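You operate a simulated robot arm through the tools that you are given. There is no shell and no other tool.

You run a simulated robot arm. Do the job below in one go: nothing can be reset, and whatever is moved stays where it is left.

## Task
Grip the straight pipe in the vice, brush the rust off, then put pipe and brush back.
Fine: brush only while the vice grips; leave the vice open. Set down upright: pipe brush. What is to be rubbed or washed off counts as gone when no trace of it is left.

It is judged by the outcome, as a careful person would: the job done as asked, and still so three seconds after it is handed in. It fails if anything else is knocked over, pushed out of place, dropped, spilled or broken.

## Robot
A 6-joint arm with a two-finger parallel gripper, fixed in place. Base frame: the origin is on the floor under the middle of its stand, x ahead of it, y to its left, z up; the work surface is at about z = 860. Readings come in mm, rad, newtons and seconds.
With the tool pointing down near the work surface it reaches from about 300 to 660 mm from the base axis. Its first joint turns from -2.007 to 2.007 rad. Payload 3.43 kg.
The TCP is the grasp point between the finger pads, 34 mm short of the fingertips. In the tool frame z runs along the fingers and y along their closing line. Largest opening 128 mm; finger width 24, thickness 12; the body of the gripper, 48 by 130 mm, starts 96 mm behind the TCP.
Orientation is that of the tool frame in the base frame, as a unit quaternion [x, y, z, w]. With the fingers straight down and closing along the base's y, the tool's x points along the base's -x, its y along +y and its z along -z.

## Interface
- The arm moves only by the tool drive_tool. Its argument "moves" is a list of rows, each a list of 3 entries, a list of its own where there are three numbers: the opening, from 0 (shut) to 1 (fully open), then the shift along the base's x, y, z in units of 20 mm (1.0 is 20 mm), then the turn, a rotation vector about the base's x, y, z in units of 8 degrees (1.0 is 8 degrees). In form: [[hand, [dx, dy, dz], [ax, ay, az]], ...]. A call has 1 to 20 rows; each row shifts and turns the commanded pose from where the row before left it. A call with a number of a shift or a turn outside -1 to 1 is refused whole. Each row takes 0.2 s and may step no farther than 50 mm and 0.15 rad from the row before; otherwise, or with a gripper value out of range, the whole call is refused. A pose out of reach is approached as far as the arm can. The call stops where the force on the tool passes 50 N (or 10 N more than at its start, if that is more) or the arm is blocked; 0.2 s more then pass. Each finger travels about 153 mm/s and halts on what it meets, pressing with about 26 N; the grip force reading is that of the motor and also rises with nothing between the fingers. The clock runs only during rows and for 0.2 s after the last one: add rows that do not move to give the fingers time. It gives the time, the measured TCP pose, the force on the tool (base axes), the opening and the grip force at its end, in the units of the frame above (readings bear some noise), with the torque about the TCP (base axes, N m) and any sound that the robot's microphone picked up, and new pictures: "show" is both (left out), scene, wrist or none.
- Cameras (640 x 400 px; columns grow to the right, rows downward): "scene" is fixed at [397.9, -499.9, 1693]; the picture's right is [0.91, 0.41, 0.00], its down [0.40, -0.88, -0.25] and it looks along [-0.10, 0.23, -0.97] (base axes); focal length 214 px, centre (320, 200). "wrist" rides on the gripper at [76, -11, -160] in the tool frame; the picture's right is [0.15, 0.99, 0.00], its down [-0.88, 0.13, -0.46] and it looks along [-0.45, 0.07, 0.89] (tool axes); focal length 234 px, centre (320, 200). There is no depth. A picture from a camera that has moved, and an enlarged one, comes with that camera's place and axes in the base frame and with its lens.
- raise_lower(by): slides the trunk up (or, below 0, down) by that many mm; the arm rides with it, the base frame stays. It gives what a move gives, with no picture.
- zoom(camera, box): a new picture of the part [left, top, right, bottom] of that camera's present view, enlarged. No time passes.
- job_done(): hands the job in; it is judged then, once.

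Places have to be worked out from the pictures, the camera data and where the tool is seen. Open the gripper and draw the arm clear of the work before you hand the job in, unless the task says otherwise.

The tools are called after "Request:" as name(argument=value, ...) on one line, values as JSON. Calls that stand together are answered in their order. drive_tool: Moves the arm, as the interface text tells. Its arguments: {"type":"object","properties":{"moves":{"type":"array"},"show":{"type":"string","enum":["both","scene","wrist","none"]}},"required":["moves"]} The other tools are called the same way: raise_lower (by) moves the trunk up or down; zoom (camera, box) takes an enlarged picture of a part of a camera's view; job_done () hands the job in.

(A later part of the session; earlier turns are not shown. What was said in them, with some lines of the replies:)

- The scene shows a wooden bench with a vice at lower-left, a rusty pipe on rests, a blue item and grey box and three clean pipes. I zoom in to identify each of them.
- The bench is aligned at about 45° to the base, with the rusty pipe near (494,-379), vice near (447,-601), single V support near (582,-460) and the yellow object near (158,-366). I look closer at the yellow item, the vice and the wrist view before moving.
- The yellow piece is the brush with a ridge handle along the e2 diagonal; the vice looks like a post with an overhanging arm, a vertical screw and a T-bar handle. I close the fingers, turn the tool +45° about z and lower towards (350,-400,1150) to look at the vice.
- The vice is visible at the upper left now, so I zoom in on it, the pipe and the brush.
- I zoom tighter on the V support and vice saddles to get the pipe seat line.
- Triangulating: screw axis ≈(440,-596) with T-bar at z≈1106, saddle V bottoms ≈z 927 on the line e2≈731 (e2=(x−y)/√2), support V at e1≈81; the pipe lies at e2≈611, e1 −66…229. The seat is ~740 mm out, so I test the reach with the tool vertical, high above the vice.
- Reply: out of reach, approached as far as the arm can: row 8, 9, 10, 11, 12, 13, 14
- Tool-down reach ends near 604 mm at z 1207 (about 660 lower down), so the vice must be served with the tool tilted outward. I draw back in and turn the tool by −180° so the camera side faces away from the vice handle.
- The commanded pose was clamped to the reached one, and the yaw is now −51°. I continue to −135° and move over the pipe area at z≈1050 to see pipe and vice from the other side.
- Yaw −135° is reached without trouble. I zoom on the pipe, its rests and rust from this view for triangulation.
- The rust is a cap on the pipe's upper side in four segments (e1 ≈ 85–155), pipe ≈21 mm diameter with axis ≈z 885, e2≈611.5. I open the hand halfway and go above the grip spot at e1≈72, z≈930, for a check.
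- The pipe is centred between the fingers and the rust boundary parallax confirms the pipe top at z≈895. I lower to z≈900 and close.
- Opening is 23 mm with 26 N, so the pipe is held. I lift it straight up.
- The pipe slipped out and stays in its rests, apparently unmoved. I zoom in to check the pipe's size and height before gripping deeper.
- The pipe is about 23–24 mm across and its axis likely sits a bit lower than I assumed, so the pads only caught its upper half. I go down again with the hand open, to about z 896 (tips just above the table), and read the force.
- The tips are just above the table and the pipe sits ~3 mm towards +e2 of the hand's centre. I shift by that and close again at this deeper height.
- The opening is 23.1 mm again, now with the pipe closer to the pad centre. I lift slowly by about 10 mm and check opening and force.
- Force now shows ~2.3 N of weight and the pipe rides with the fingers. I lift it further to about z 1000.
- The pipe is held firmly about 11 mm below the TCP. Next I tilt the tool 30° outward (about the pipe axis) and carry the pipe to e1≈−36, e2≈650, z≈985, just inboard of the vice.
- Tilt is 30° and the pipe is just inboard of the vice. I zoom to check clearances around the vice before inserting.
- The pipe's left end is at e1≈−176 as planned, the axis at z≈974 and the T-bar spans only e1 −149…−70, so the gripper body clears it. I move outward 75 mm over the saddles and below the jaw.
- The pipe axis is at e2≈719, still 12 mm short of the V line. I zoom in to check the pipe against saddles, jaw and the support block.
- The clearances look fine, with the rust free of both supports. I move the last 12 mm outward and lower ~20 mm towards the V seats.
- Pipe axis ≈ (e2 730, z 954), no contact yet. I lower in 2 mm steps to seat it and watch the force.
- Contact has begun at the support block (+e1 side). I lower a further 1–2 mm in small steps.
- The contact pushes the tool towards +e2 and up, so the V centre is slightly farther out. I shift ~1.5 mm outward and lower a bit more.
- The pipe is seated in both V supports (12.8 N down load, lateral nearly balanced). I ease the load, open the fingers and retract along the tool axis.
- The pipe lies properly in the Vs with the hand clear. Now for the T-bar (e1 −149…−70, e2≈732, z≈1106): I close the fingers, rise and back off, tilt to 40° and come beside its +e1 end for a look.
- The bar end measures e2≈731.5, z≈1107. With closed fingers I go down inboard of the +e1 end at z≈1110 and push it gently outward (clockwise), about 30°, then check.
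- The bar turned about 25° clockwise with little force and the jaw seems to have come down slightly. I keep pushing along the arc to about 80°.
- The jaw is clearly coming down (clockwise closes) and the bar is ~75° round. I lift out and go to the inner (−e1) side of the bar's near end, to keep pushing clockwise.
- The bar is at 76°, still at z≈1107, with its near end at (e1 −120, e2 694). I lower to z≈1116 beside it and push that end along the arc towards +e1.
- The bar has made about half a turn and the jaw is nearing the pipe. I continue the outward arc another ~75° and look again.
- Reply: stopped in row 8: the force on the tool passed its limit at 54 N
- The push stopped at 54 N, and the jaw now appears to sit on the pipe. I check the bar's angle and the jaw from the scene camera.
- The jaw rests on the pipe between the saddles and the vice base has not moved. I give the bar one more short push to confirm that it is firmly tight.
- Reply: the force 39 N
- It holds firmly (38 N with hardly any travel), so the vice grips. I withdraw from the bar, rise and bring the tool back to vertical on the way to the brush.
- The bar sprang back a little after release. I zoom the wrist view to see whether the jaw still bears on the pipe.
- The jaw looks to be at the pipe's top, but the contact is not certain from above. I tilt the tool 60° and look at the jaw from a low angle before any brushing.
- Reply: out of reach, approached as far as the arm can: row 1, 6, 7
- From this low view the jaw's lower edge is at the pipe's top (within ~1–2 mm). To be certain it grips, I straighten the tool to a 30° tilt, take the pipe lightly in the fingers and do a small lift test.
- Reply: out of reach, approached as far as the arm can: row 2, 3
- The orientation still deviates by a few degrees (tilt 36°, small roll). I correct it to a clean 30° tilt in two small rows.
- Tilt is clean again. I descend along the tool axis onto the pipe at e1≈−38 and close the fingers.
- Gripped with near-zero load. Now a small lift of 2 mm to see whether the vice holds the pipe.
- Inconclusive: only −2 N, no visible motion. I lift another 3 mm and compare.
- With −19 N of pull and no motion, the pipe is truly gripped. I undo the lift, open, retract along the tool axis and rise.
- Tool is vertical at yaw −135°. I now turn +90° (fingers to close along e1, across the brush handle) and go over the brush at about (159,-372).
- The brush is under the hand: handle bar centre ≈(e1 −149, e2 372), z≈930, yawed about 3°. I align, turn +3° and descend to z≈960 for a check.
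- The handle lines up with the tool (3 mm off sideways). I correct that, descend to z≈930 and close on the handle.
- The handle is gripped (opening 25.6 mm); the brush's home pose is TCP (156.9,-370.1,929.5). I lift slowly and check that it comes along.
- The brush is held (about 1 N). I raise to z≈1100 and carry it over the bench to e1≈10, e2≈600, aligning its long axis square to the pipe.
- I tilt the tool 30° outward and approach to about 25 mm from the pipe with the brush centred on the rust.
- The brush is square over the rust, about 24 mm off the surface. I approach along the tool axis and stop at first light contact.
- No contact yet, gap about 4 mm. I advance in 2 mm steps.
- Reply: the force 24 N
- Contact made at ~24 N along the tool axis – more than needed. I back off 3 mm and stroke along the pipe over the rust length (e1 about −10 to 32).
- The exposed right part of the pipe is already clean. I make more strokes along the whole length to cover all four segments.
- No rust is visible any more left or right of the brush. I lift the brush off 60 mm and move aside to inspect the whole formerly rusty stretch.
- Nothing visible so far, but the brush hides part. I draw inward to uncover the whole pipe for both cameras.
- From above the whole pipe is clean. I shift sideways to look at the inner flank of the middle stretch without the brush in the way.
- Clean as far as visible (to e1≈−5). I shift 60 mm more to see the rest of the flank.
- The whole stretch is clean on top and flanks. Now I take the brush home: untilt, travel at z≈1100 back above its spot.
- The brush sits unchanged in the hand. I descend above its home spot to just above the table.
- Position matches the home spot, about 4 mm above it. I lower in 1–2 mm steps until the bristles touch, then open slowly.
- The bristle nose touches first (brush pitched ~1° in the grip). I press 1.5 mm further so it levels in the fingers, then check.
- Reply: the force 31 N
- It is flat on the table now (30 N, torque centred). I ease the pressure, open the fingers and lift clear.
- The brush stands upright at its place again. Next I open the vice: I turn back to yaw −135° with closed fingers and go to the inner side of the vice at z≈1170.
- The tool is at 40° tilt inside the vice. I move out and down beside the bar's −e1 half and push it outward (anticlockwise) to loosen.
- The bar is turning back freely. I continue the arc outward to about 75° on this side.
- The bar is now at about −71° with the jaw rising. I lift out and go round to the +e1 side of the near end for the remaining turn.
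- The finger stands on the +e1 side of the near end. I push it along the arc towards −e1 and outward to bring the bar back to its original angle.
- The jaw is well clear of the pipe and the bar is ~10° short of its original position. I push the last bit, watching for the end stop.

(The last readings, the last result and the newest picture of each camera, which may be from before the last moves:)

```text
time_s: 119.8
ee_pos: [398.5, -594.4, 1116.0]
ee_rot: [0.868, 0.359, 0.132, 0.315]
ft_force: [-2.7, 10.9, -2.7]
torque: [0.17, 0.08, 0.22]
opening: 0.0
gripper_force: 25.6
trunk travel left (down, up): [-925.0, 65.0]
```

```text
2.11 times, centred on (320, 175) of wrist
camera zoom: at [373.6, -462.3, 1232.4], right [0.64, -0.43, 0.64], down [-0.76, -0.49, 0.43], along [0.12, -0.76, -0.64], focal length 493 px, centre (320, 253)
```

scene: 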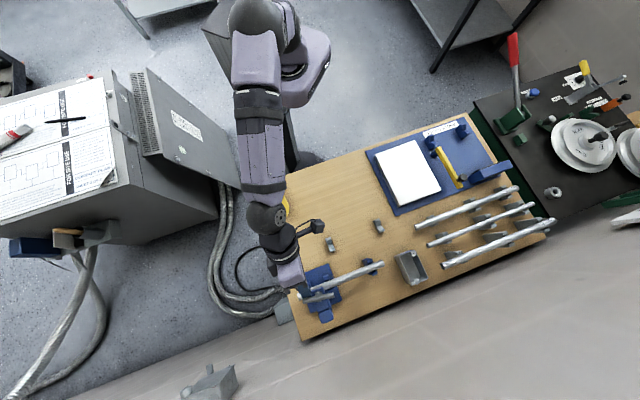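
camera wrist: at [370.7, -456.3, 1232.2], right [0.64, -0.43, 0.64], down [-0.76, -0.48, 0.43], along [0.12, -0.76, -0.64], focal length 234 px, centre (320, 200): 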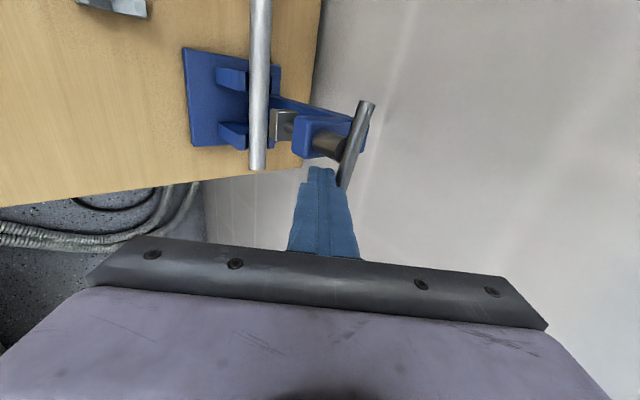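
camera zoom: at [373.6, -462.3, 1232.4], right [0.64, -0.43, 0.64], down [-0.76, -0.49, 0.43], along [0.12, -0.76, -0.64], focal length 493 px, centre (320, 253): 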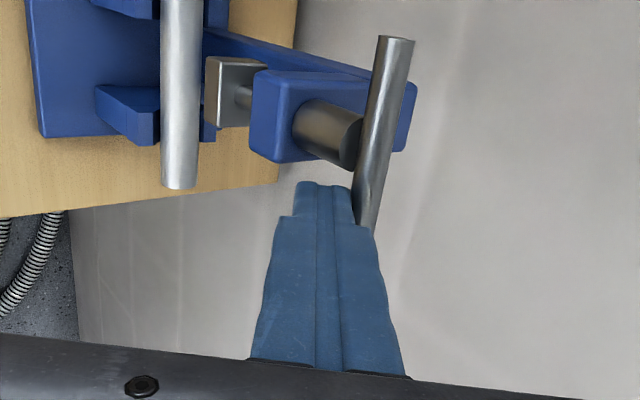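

The bar is back at its original angle and meets its stop, so the vice is fully open. I withdraw, rise, set the tilt to 30° and come to a pre-grip point above the pipe at e1≈−37.

Request:
drive_tool(moves=[[0, [-0.424, 0.424, 0], [0, 0, 0]], [0, [0, 0, 0.85], [0, 0, 0]], [0, [0, 0, 0.85], [0, 0, 0]], [0, [0, 0, 0.85], [0, 0, 0]], [0, [0.65, 0.79, 0], [0, 0, 0]], [0, [0.65, 0.79, 0], [0, 0, 0]], [0, [0.65, 0.79, 0], [0, 0, 0]], [0, [0.65, 0.79, 0], [0, 0, 0]], [0, [0.65, 0.79, 0], [0, 0, 0]], [0, [0, 0, 0], [0.442, 0.442, 0]], [0, [0, 0, 0], [0.442, 0.442, 0]], [0.5, [0.057, -0.057, -0.97], [0, 0, 0]], [0.5, [0.057, -0.057, -0.97], [0, 0, 0]], [0.5, [0.057, -0.057, -0.97], [0, 0, 0]], [0.5, [0.057, -0.057, -0.97], [0, 0, 0]], [0.5, [0.057, -0.057, -0.97], [0, 0, 0]], [0.5, [0.057, -0.057, -0.97], [0, 0, 0]], [0.5, [0.057, -0.057, -0.97], [0, 0, 0]], [0.5, [0.057, -0.057, -0.8], [0, 0, 0]], [0.5, [0, 0, 0], [0, 0, 0]]])

Request:
zoom(camera="scene", box=[285, 240, 395, 320])

Request:
zoom(camera="wrist", box=[200, 60, 440, 270])

```text
time_s: 124.0
ee_pos: [463.5, -519.4, 1015.7]
ee_rot: [0.893, 0.368, 0.1, 0.241]
ft_force: [0.1, -0.4, -0.1]
torque: [-0.01, 0.0, -0.02]
opening: 64.0
gripper_force: 0.0
trunk travel left (down, up): [-925.0, 65.0]
camera wrist: at [454.3, -401.9, 1149.3], right [0.71, -0.5, 0.5], down [-0.71, -0.54, 0.46], along [0.04, -0.67, -0.74], focal length 234 px, centre (320, 200)
```

scene: 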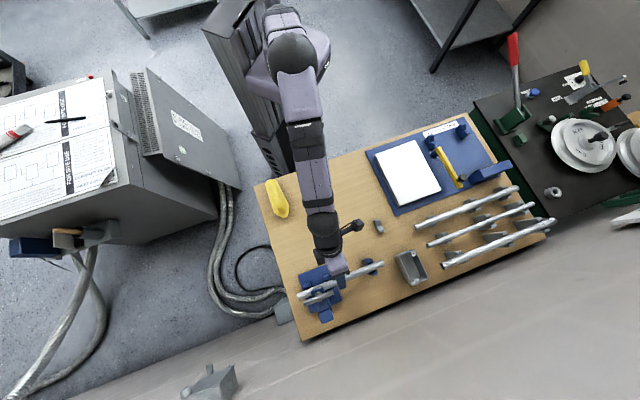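
wrist: 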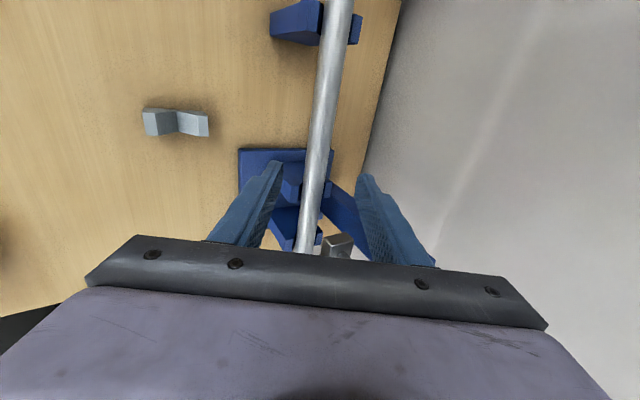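

```text
5.00 times, centred on (340, 280) of scene
camera zoom: at [397.9, -499.9, 1693.0], right [0.91, 0.41, 0.0], down [0.4, -0.88, -0.25], along [-0.1, 0.23, -0.97], focal length 1072 px, centre (220, -200)
```

zoom: 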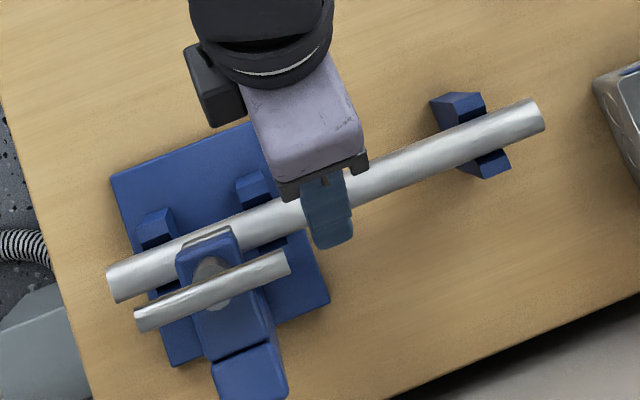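

```text
1.90 times, centred on (320, 165) of wrist
camera zoom: at [454.3, -401.9, 1149.3], right [0.71, -0.5, 0.5], down [-0.71, -0.54, 0.46], along [0.04, -0.67, -0.74], focal length 446 px, centre (320, 267)
```

zoom: 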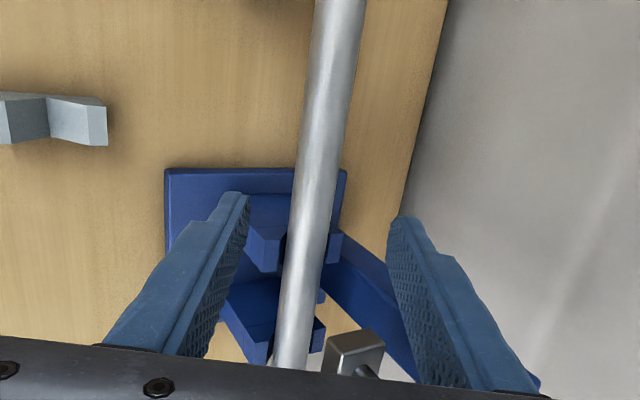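

The pipe is clean and unmoved, and the hand is aligned over it. I descend along the tool axis and grip it at the same spot as before.

Request:
drive_tool(moves=[[0.5, [0.1, 0.078, -0.41], [0, 0, 0]], [0.5, [0.265, -0.265, -0.65], [0, 0, 0]], [0.5, [0.265, -0.265, -0.65], [0, 0, 0]], [0.5, [0.265, -0.265, -0.65], [0, 0, 0]], [0.5, [0.265, -0.265, -0.65], [0, 0, 0]], [0.5, [0, 0, 0], [0, 0, 0]], [0, [0, 0, 0], [0, 0, 0]], [0, [0, 0, 0], [0, 0, 0]], [0, [0, 0, 0], [0, 0, 0]], [0, [0, 0, 0], [0, 0, 0]]], show="wrist")

```text
time_s: 126.2
ee_pos: [487.9, -536.8, 956.1]
ee_rot: [0.892, 0.369, 0.099, 0.24]
ft_force: [1.6, -1.3, 1.8]
torque: [-0.01, 0.0, 0.08]
opening: 22.7
gripper_force: 25.0
trunk travel left (down, up): [-925.0, 65.0]
camera wrist: at [477.8, -420.6, 1090.4], right [0.71, -0.5, 0.5], down [-0.71, -0.54, 0.46], along [0.04, -0.68, -0.74], focal length 234 px, centre (320, 200)
```

wrist: 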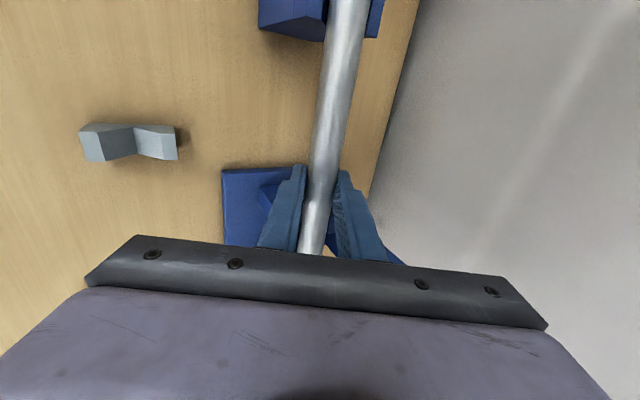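

The pipe is gripped. I lift it slowly 22 mm out of the Vs and check that it comes along.

Request:
drive_tool(moves=[[0, [0, 0, 0.05], [0, 0, 0]], [0, [0, 0, 0.15], [0, 0, 0]], [0, [0, 0, 0.25], [0, 0, 0]], [0, [0, 0, 0.3], [0, 0, 0]], [0, [0, 0, 0.25], [0, 0, 0]], [0, [0, 0, 0.1], [0, 0, 0]], [0, [0, 0, 0], [0, 0, 0]]])

Request:
zoom(camera="scene", box=[285, 240, 395, 320])

Request:
zoom(camera="wrist", box=[250, 0, 390, 80])

```text
time_s: 127.8
ee_pos: [487.9, -537.9, 979.7]
ee_rot: [0.893, 0.369, 0.1, 0.239]
ft_force: [0.2, 0.3, -1.4]
torque: [-0.03, -0.02, 0.03]
opening: 22.6
gripper_force: 26.1
trunk travel left (down, up): [-925.0, 65.0]
camera wrist: at [478.9, -420.8, 1112.0], right [0.71, -0.5, 0.5], down [-0.71, -0.54, 0.46], along [0.04, -0.67, -0.74], focal length 234 px, centre (320, 200)
```

scene: 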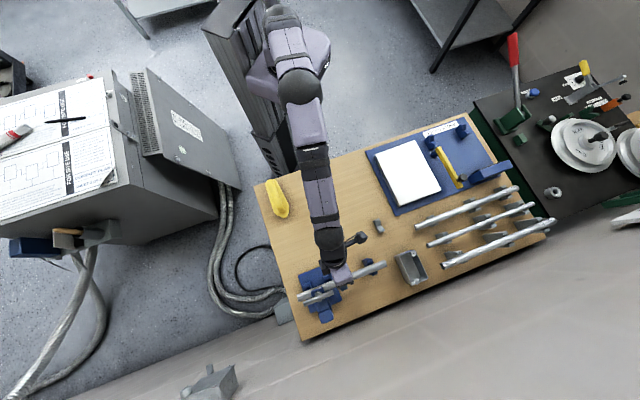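
wrist: 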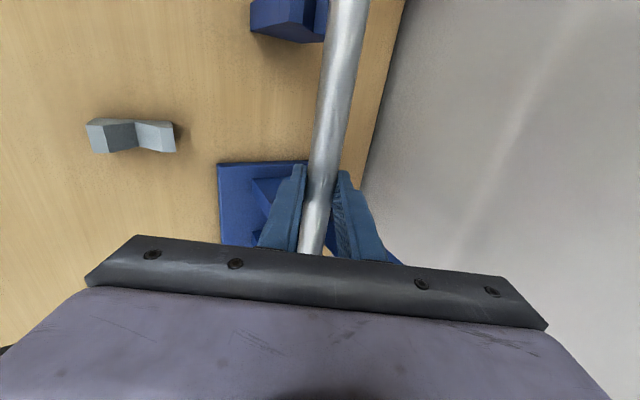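

```text
5.00 times, centred on (340, 280) of scene
camera zoom: at [397.9, -499.9, 1693.0], right [0.91, 0.41, 0.0], down [0.4, -0.88, -0.25], along [-0.1, 0.23, -0.97], focal length 1072 px, centre (220, -200)
```

zoom: 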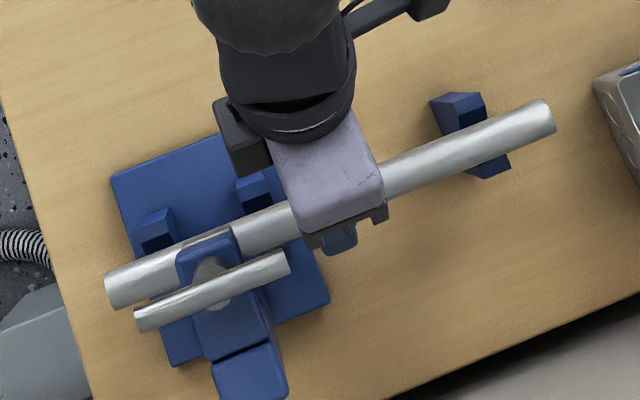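

```text
4.57 times, centred on (320, 40) of wrist
camera zoom: at [478.9, -420.8, 1112.0], right [0.71, -0.5, 0.5], down [-0.71, -0.54, 0.46], along [0.04, -0.67, -0.74], focal length 1070 px, centre (320, 931)
```

zoom: 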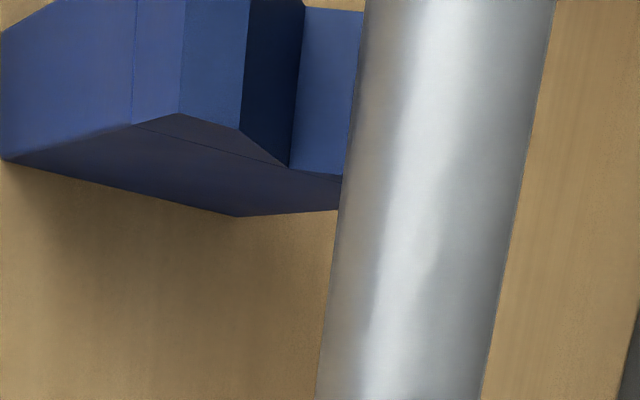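

The pipe hangs free between Vs and jaw. I draw it straight inward 75 mm from the vice.

Request:
drive_tool(moves=[[0, [-0.2, 0.2, 0], [0, 0, 0]], [0, [-0.4, 0.4, 0], [0, 0, 0]], [0, [-0.5, 0.5, 0], [0, 0, 0]], [0, [-0.5, 0.5, 0], [0, 0, 0]], [0, [-0.5, 0.5, 0], [0, 0, 0]], [0, [-0.4, 0.4, 0], [0, 0, 0]], [0, [-0.15, 0.15, 0], [0, 0, 0]], [0, [0, 0, 0], [0, 0, 0]]])

Request:
zoom(camera="scene", box=[285, 220, 395, 320])

```text
time_s: 129.6
ee_pos: [434.3, -485.2, 979.2]
ee_rot: [0.893, 0.368, 0.1, 0.24]
ft_force: [-0.4, -0.4, -1.2]
torque: [0.02, 0.0, 0.0]
opening: 22.9
gripper_force: 25.5
trunk travel left (down, up): [-925.0, 65.0]
camera wrist: at [424.9, -368.2, 1111.9], right [0.71, -0.5, 0.5], down [-0.71, -0.54, 0.46], along [0.04, -0.67, -0.74], focal length 234 px, centre (320, 200)
```

scene: 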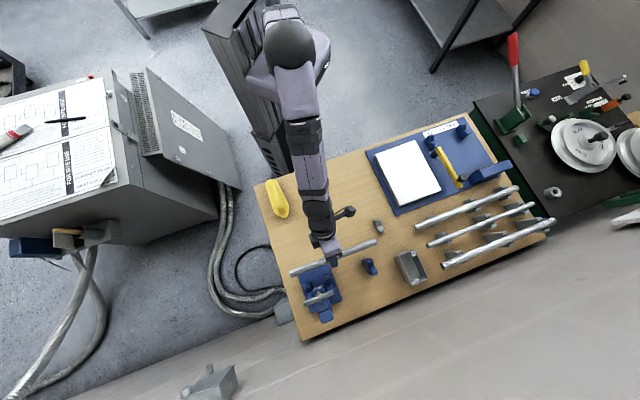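
wrist: 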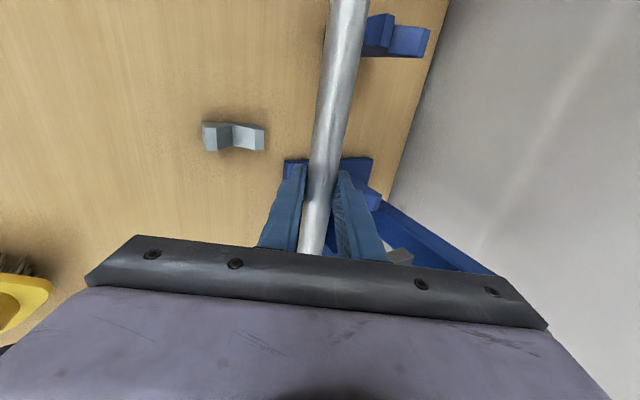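

```text
4.00 times, centred on (340, 270) of scene
camera zoom: at [397.9, -499.9, 1693.0], right [0.91, 0.41, 0.0], down [0.4, -0.88, -0.25], along [-0.1, 0.23, -0.97], focal length 858 px, centre (240, -80)
```

zoom: 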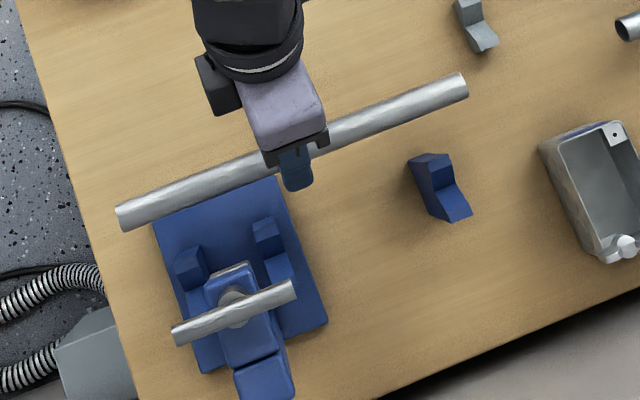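

The pipe is clear of the vice. I raise it, move to above its rests (e1≈77, e2≈611) and bring the tool back to vertical.

Request:
drive_tool(moves=[[0, [0, 0, 0.3], [0, 0, 0]], [0, [0, 0, 0.6], [0, 0, 0]], [0, [0.2, 0.4, 0.3], [0, 0, 0]], [0, [0.4, 0.8, 0], [0, 0, 0]], [0, [0.43, 0.9, 0], [0, 0, 0]], [0, [0.43, 0.9, 0], [0, 0, 0]], [0, [0.43, 0.9, 0], [0, 0, 0]], [0, [0.4, 0.8, 0], [0, 0, 0]], [0, [0.29, 0.61, 0], [0, 0, 0]], [0, [0, 0, 0], [0.35, 0.35, 0]], [0, [0, 0, 0], [0.6, 0.6, 0]], [0, [0, 0, 0], [0.6, 0.6, 0]], [0, [0, 0, 0], [0.6, 0.6, 0]], [0, [0, 0, 0], [0.502, 0.502, 0]], [0, [0, 0, 0], [0, 0, 0]]])

Request:
zoom(camera="scene", box=[305, 205, 405, 265])

Request:
zoom(camera="wrist", box=[260, 0, 420, 180])

```text
time_s: 132.8
ee_pos: [485.7, -377.0, 1001.8]
ee_rot: [0.924, 0.382, 0.001, 0.0]
ft_force: [0.6, 0.6, -1.6]
torque: [-0.04, 0.0, 0.03]
opening: 22.9
gripper_force: 25.9
trunk travel left (down, up): [-925.0, 65.0]
camera wrist: at [532.6, -316.5, 1163.0], right [0.8, -0.6, 0.0], down [-0.53, -0.71, 0.46], along [-0.27, -0.36, -0.89], focal length 234 px, centre (320, 200)
```

scene: 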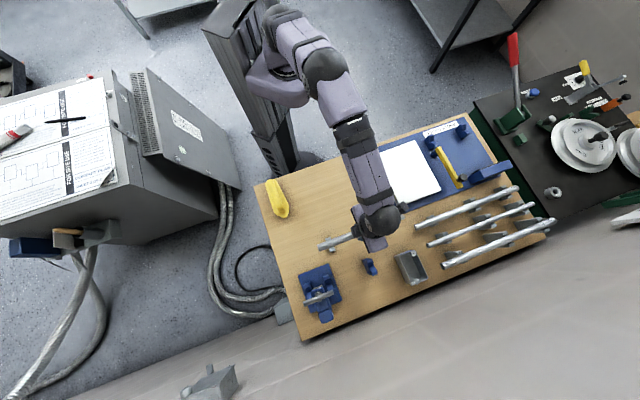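
wrist: 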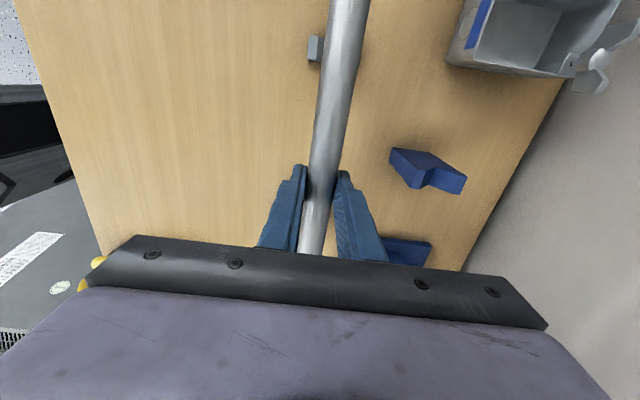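

```text
6.40 times, centred on (355, 235) of scene
camera zoom: at [397.9, -499.9, 1693.0], right [0.91, 0.41, 0.0], down [0.4, -0.88, -0.25], along [-0.1, 0.23, -0.97], focal length 1373 px, centre (96, -24)
```

zoom: 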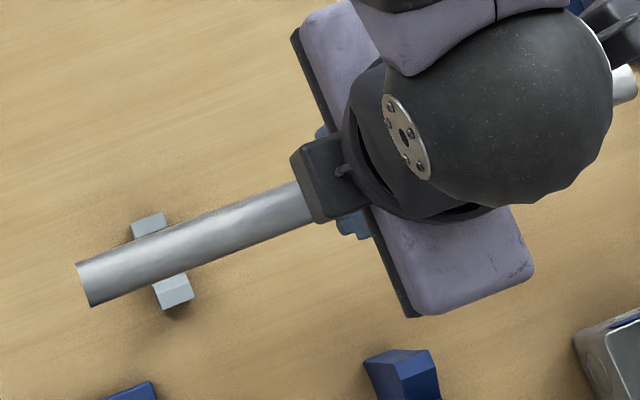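

```text
2.22 times, centred on (340, 90) of wrist
camera zoom: at [532.6, -316.5, 1163.0], right [0.8, -0.6, 0.0], down [-0.53, -0.71, 0.46], along [-0.27, -0.36, -0.89], focal length 520 px, centre (276, 444)
```

zoom: 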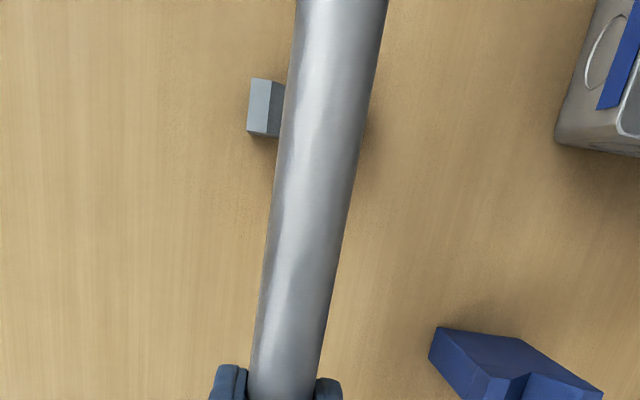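

Above the rests: e1≈77, e2≈610, pipe end at e1≈−65.5 as at the start. I lower to about 12 mm above the seat and check alignment.

Request:
drive_tool(moves=[[0, [0, 0, -0.3], [0, 0, 0]], [0, [0, 0, -0.8], [0, 0, 0]], [0, [0, 0, -1], [0, 0, 0]], [0, [0, 0, -1], [0, 0, 0]], [0, [0, 0, -1], [0, 0, 0]], [0, [0, 0, -0.55], [0, 0, 0]], [0, [0, 0, 0], [0, 0, 0]]])

Request:
zoom(camera="scene", box=[305, 205, 405, 265])

Request:
zoom(camera="wrist", box=[280, 0, 400, 75])

```text
time_s: 134.4
ee_pos: [486.1, -377.0, 908.0]
ee_rot: [0.924, 0.382, 0.0, 0.0]
ft_force: [0.4, -0.8, -2.8]
torque: [0.01, 0.03, -0.01]
opening: 22.9
gripper_force: 25.8
trunk travel left (down, up): [-925.0, 65.0]
camera wrist: at [531.7, -315.3, 1067.8], right [0.8, -0.6, 0.0], down [-0.53, -0.71, 0.46], along [-0.27, -0.37, -0.89], focal length 234 px, centre (320, 200)
```

scene: 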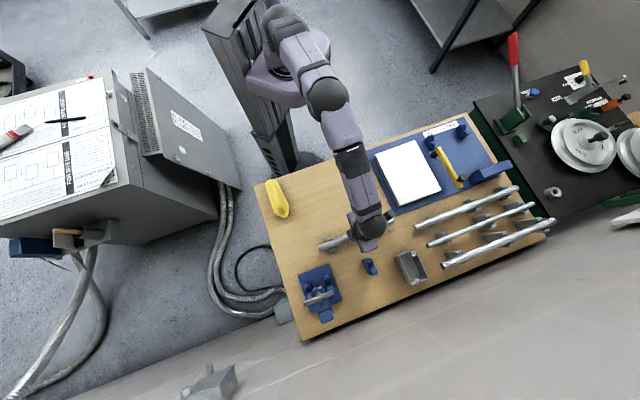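
wrist: 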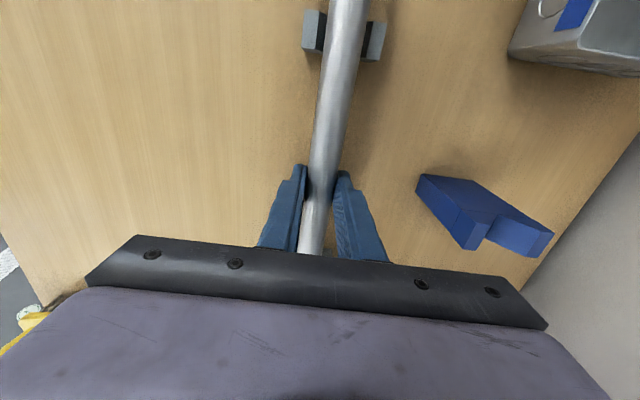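

```text
6.40 times, centred on (355, 235) of scene
camera zoom: at [397.9, -499.9, 1693.0], right [0.91, 0.41, 0.0], down [0.4, -0.88, -0.25], along [-0.1, 0.23, -0.97], focal length 1373 px, centre (96, -24)
```

zoom: 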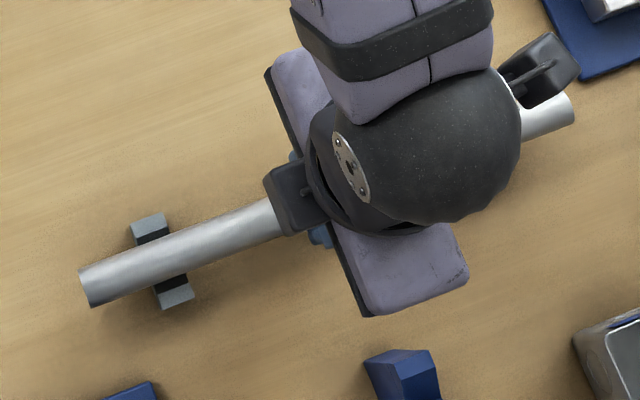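

```text
5.33 times, centred on (340, 38) of wrist
camera zoom: at [531.7, -315.3, 1067.8], right [0.8, -0.6, 0.0], down [-0.53, -0.71, 0.46], along [-0.27, -0.37, -0.89], focal length 1249 px, centre (213, 1067)
```

zoom: 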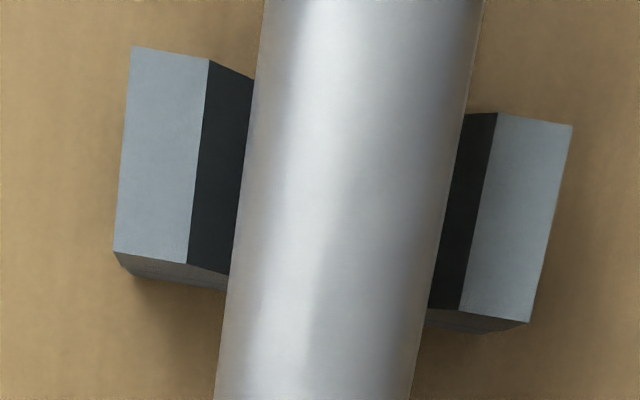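

The pipe is centred over the rest. I lower in small steps to the seat (TCP ≈895.5) and watch the force.

Request:
drive_tool(moves=[[0, [0, 0, -0.2], [0, 0, 0]], [0, [0, 0, -0.2], [0, 0, 0]], [0, [0, 0, -0.1], [0, 0, 0]], [0, [0, 0, -0.06], [0, 0, 0]], [0, [0, 0, 0], [0, 0, 0]]], show="none")

```text
time_s: 135.6
ee_pos: [486.0, -377.3, 897.8]
ee_rot: [0.924, 0.382, 0.001, 0.001]
ft_force: [-0.4, 1.8, 2.0]
torque: [0.31, -0.3, 0.2]
opening: 23.1
gripper_force: 26.2
trunk travel left (down, up): [-925.0, 65.0]
```

First contact is on the +e1 rest. I lower another ~1.5 mm to seat the other end too.

Request:
drive_tool(moves=[[0, [0, 0, -0.05], [0, 0, 0]], [0, [0, 0, -0.04], [0, 0, 0]], [0, [0, 0, 0], [0, 0, 0]]], show="none")

```text
time_s: 136.4
ee_pos: [484.8, -376.9, 897.9]
ee_rot: [0.924, 0.381, 0.001, 0.001]
ft_force: [-4.0, 4.7, 10.1]
torque: [0.17, -0.07, 0.1]
opening: 22.6
gripper_force: 25.9
trunk travel left (down, up): [-925.0, 65.0]
```

Both rests carry the pipe now (torque nearly gone). I ease slightly, open the fingers and lift straight up.

Request:
drive_tool(moves=[[0, [-0.03, 0.03, 0.03], [0, 0, 0]], [0.22, [0, 0, 0], [0, 0, 0]], [0.3, [0, 0, 0], [0, 0, 0]], [0.5, [0, 0, 0], [0, 0, 0]], [0.5, [0, 0, 0], [0, 0, 0]], [0.5, [0, 0, 0.4], [0, 0, 0]], [0.5, [0, 0, 0.8], [0, 0, 0]], [0.5, [0, 0, 1], [0, 0, 0]], [0.5, [0, 0, 1], [0, 0, 0]], [0.5, [0, 0, 1], [0, 0, 0]], [0.5, [0, 0, 1], [0, 0, 0]], [0.5, [0, 0, 0], [0, 0, 0]]])

Request:
zoom(camera="wrist", box=[240, 0, 400, 250])

```text
time_s: 139.0
ee_pos: [487.4, -378.2, 1003.2]
ee_rot: [0.924, 0.382, 0.0, 0.001]
ft_force: [0.7, 0.3, -0.1]
torque: [0.0, -0.02, 0.0]
opening: 63.9
gripper_force: 0.0
trunk travel left (down, up): [-925.0, 65.0]
camera wrist: at [532.5, -315.7, 1163.6], right [0.8, -0.6, 0.0], down [-0.53, -0.71, 0.46], along [-0.27, -0.37, -0.89], focal length 234 px, centre (320, 200)
```

scene: 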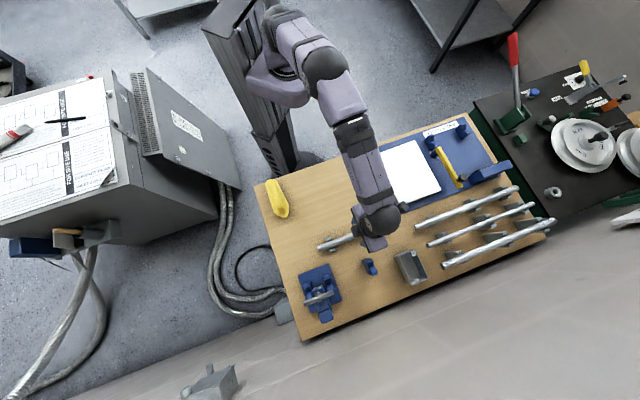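
wrist: 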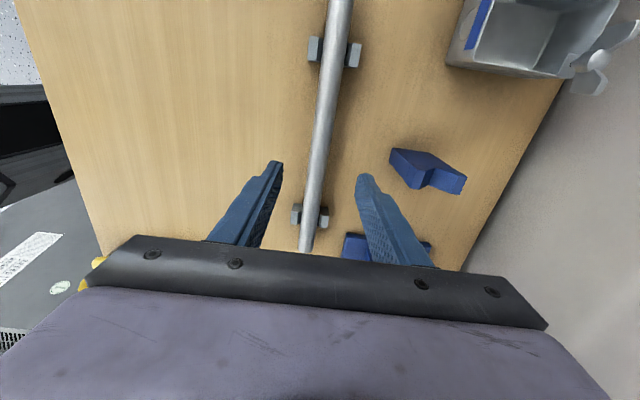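

```text
1.60 times, centred on (320, 125) of wrist
camera zoom: at [532.5, -315.7, 1163.6], right [0.8, -0.6, 0.0], down [-0.53, -0.71, 0.46], along [-0.27, -0.37, -0.89], focal length 375 px, centre (320, 320)
```

zoom: 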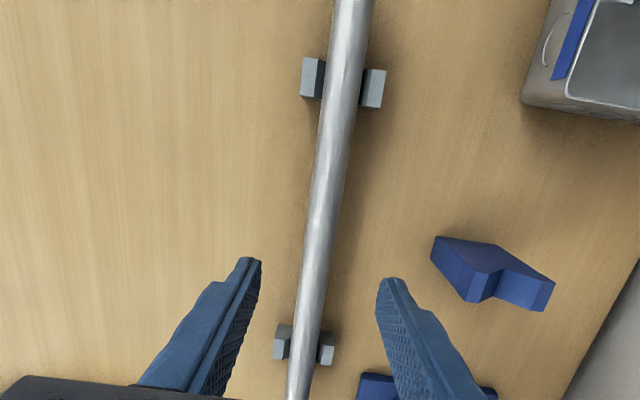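

The pipe lies in its rests, clean. I raise the arm and draw it back clear of the bench, then check everything with the scene camera.

Request:
drive_tool(moves=[[0.5, [-0.5, 0.4, 0.9], [0, 0, 0]], [0.5, [-0.7, 0.4, 0.9], [0, 0, 0]], [0.5, [-0.9, 0.4, 0.9], [0, 0, 0]], [0.5, [-0.9, 0.4, 0.9], [0, 0, 0]], [0.5, [-0.9, 0.4, 0.9], [0, 0, 0]], [0.5, [-0.9, 0.4, 0.9], [0, 0, 0]], [0.5, [-0.9, 0.4, 0.9], [0, 0, 0]], [0.5, [-0.9, 0.4, 0.9], [0, 0, 0]], [0.5, [-0.9, 0.3, 0.9], [0, 0, 0]], [0.5, [-0.9, 0.3, 0.9], [0, 0, 0]], [0.5, [-0.9, 0.3, 0.9], [0, 0, 0]], [0.5, [-0.9, 0.3, 0.9], [0, 0, 0]], [0.5, [0, 0, 0], [0, 0, 0]]])

Request:
zoom(camera="scene", box=[250, 160, 410, 340])

Request:
zoom(camera="scene", box=[254, 170, 302, 230])

Request:
zoom(camera="scene", box=[305, 205, 405, 265])

Request:
zoom(camera="scene", box=[293, 262, 349, 326])

```text
time_s: 141.8
ee_pos: [280.0, -291.1, 1215.8]
ee_rot: [0.924, 0.382, 0.0, 0.0]
ft_force: [-0.2, -0.1, -0.5]
torque: [0.0, 0.03, -0.01]
opening: 64.1
gripper_force: 0.0
trunk travel left (down, up): [-925.0, 65.0]
camera wrist: at [326.8, -229.2, 1376.4], right [0.8, -0.6, 0.0], down [-0.53, -0.71, 0.46], along [-0.27, -0.37, -0.89], focal length 234 px, centre (320, 200)
```

scene: 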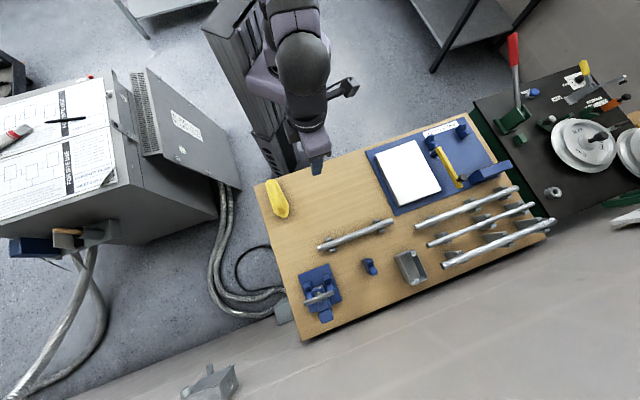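
wrist: 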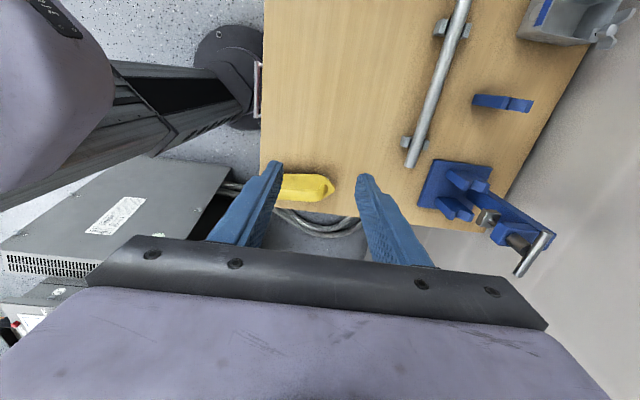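

```text
2.22 times, centred on (330, 250) of scene
camera zoom: at [397.9, -499.9, 1693.0], right [0.91, 0.41, 0.0], down [0.4, -0.88, -0.25], along [-0.1, 0.23, -0.97], focal length 477 px, centre (298, 89)
```

zoom: 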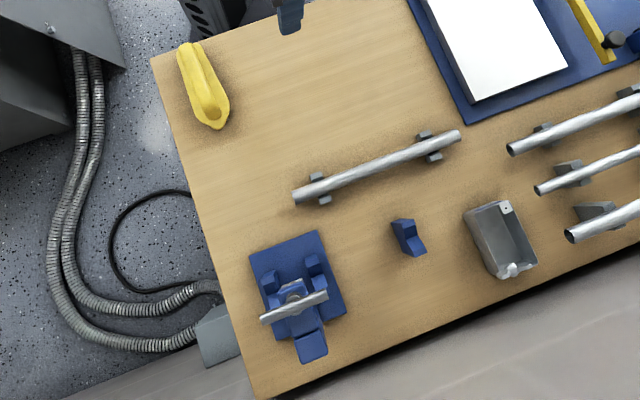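

```text
6.67 times, centred on (278, 200) of scene
camera zoom: at [397.9, -499.9, 1693.0], right [0.91, 0.41, 0.0], down [0.4, -0.88, -0.25], along [-0.1, 0.23, -0.97], focal length 1430 px, centre (600, 200)
```

zoom: 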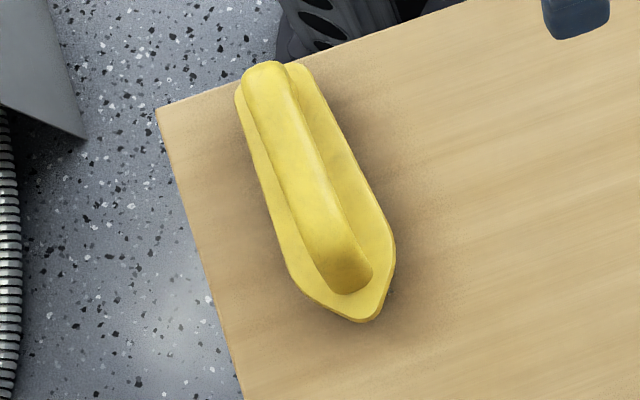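

```text
6.40 times, centred on (355, 235) of scene
camera zoom: at [397.9, -499.9, 1693.0], right [0.91, 0.41, 0.0], down [0.4, -0.88, -0.25], along [-0.1, 0.23, -0.97], focal length 1373 px, centre (96, -24)
```

zoom: 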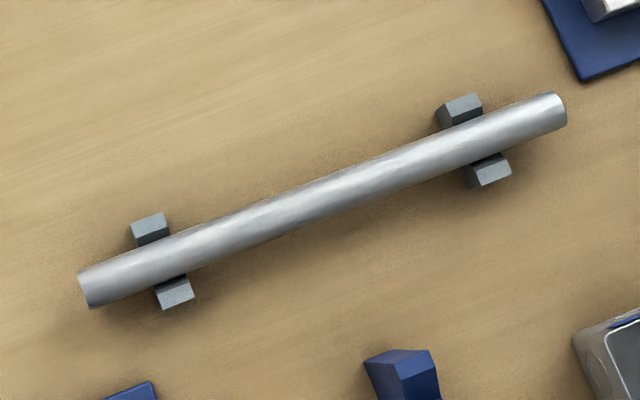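

```text
6.25 times, centred on (321, 294) of scene
camera zoom: at [397.9, -499.9, 1693.0], right [0.91, 0.41, 0.0], down [0.4, -0.88, -0.25], along [-0.1, 0.23, -0.97], focal length 1340 px, centre (314, -388)
```

zoom: 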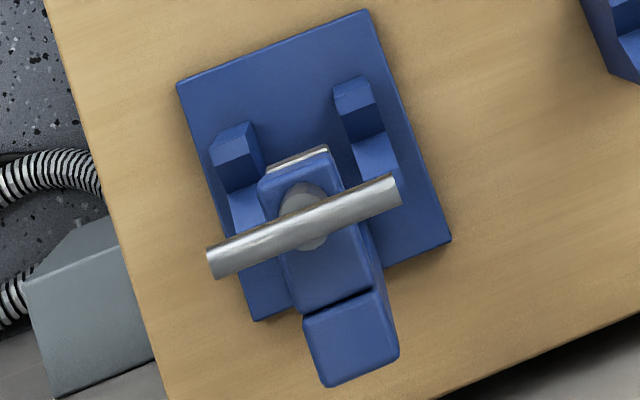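

Pipe, vice, brush and the rest are where they started, the pipe shows no rust and the vice bar is at its open position. A last look at the pipe and brush from the wrist side while opening the hand fully.

Request:
drive_tool(moves=[[1, [0, 0, 0], [0, 0, 0]], [1, [0, 0, 0], [0, 0, 0]], [1, [0, 0, 0], [0, 0, 0]]], show="wrist")

Request:
zoom(camera="wrist", box=[380, 0, 500, 180])

Request:
zoom(camera="wrist", box=[400, 140, 560, 290])

```text
time_s: 142.6
ee_pos: [281.0, -290.3, 1215.4]
ee_rot: [0.924, 0.382, 0.0, 0.001]
ft_force: [-0.7, -0.1, 0.4]
torque: [0.04, -0.01, 0.01]
opening: 127.9
gripper_force: 0.1
trunk travel left (down, up): [-925.0, 65.0]
camera wrist: at [326.6, -229.0, 1376.5], right [0.8, -0.6, 0.0], down [-0.53, -0.71, 0.46], along [-0.27, -0.37, -0.89], focal length 234 px, centre (320, 200)
```

wrist: 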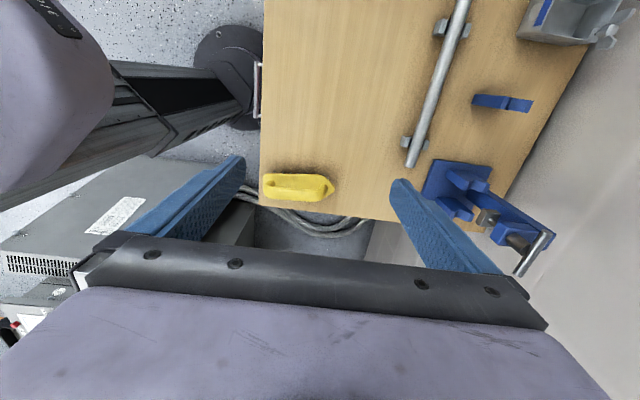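

```text
2.22 times, centred on (440, 90) of wrist
camera zoom: at [326.6, -229.0, 1376.5], right [0.8, -0.6, 0.0], down [-0.53, -0.71, 0.46], along [-0.27, -0.37, -0.89], focal length 520 px, centre (53, 444)
```

zoom: 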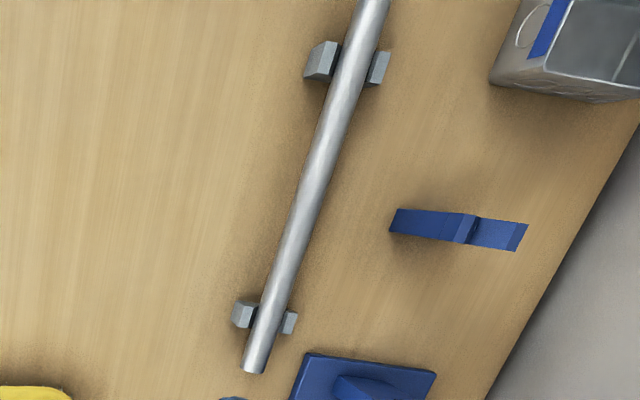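

```text
2.67 times, centred on (480, 215) of wrist
camera zoom: at [326.6, -229.0, 1376.5], right [0.8, -0.6, 0.0], down [-0.53, -0.71, 0.46], along [-0.27, -0.37, -0.89], focal length 624 px, centre (-107, 160)
```

zoom: 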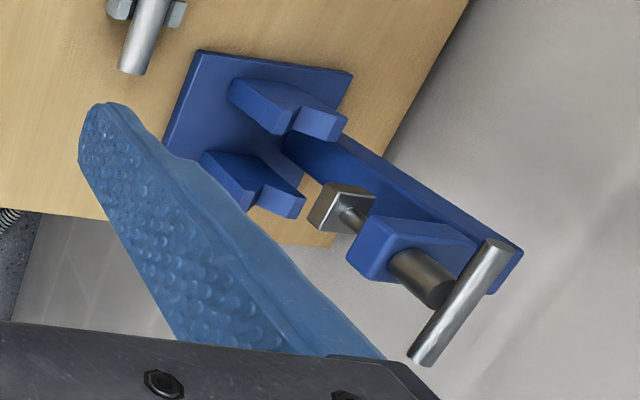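

The pipe is clean and lies in its rests, the brush stands upright in its place, and the vice is open with the jaw fully up. The gripper is open and clear of the work, so I hand the job in.

Request:
job_done()

```text
The job is handed in.
```

I clamped the straight pipe in the vice, brushed the rust off it, and put the pipe and the brush back. The job is handed in.

- **Gripping:** I closed the vice with its T-bar. Before brushing I pulled up on the pipe with about 19 N and it did not move, so I only brushed while it was held.
- **Rust:** The camera views of the top and both sides show no rust. I did not look at the underside. The rust I saw at the start was only on the upper part of the pipe.
- **Pipe:** It lies in its two rests, with its ends where they were at the start.
- **Brush:** It stands upright in its place, turned about 4° from how it lay before, which is roughly 7 mm at the tip.
- **Vice:** It is open, with the T-bar back at its starting angle and against its stop.

On my first try at picking up the pipe, it slipped out of the fingers and stayed in its rests. The second grip, lower down, held. In the final views nothing else looked moved or knocked over, and the gripper is open and clear of the bench.
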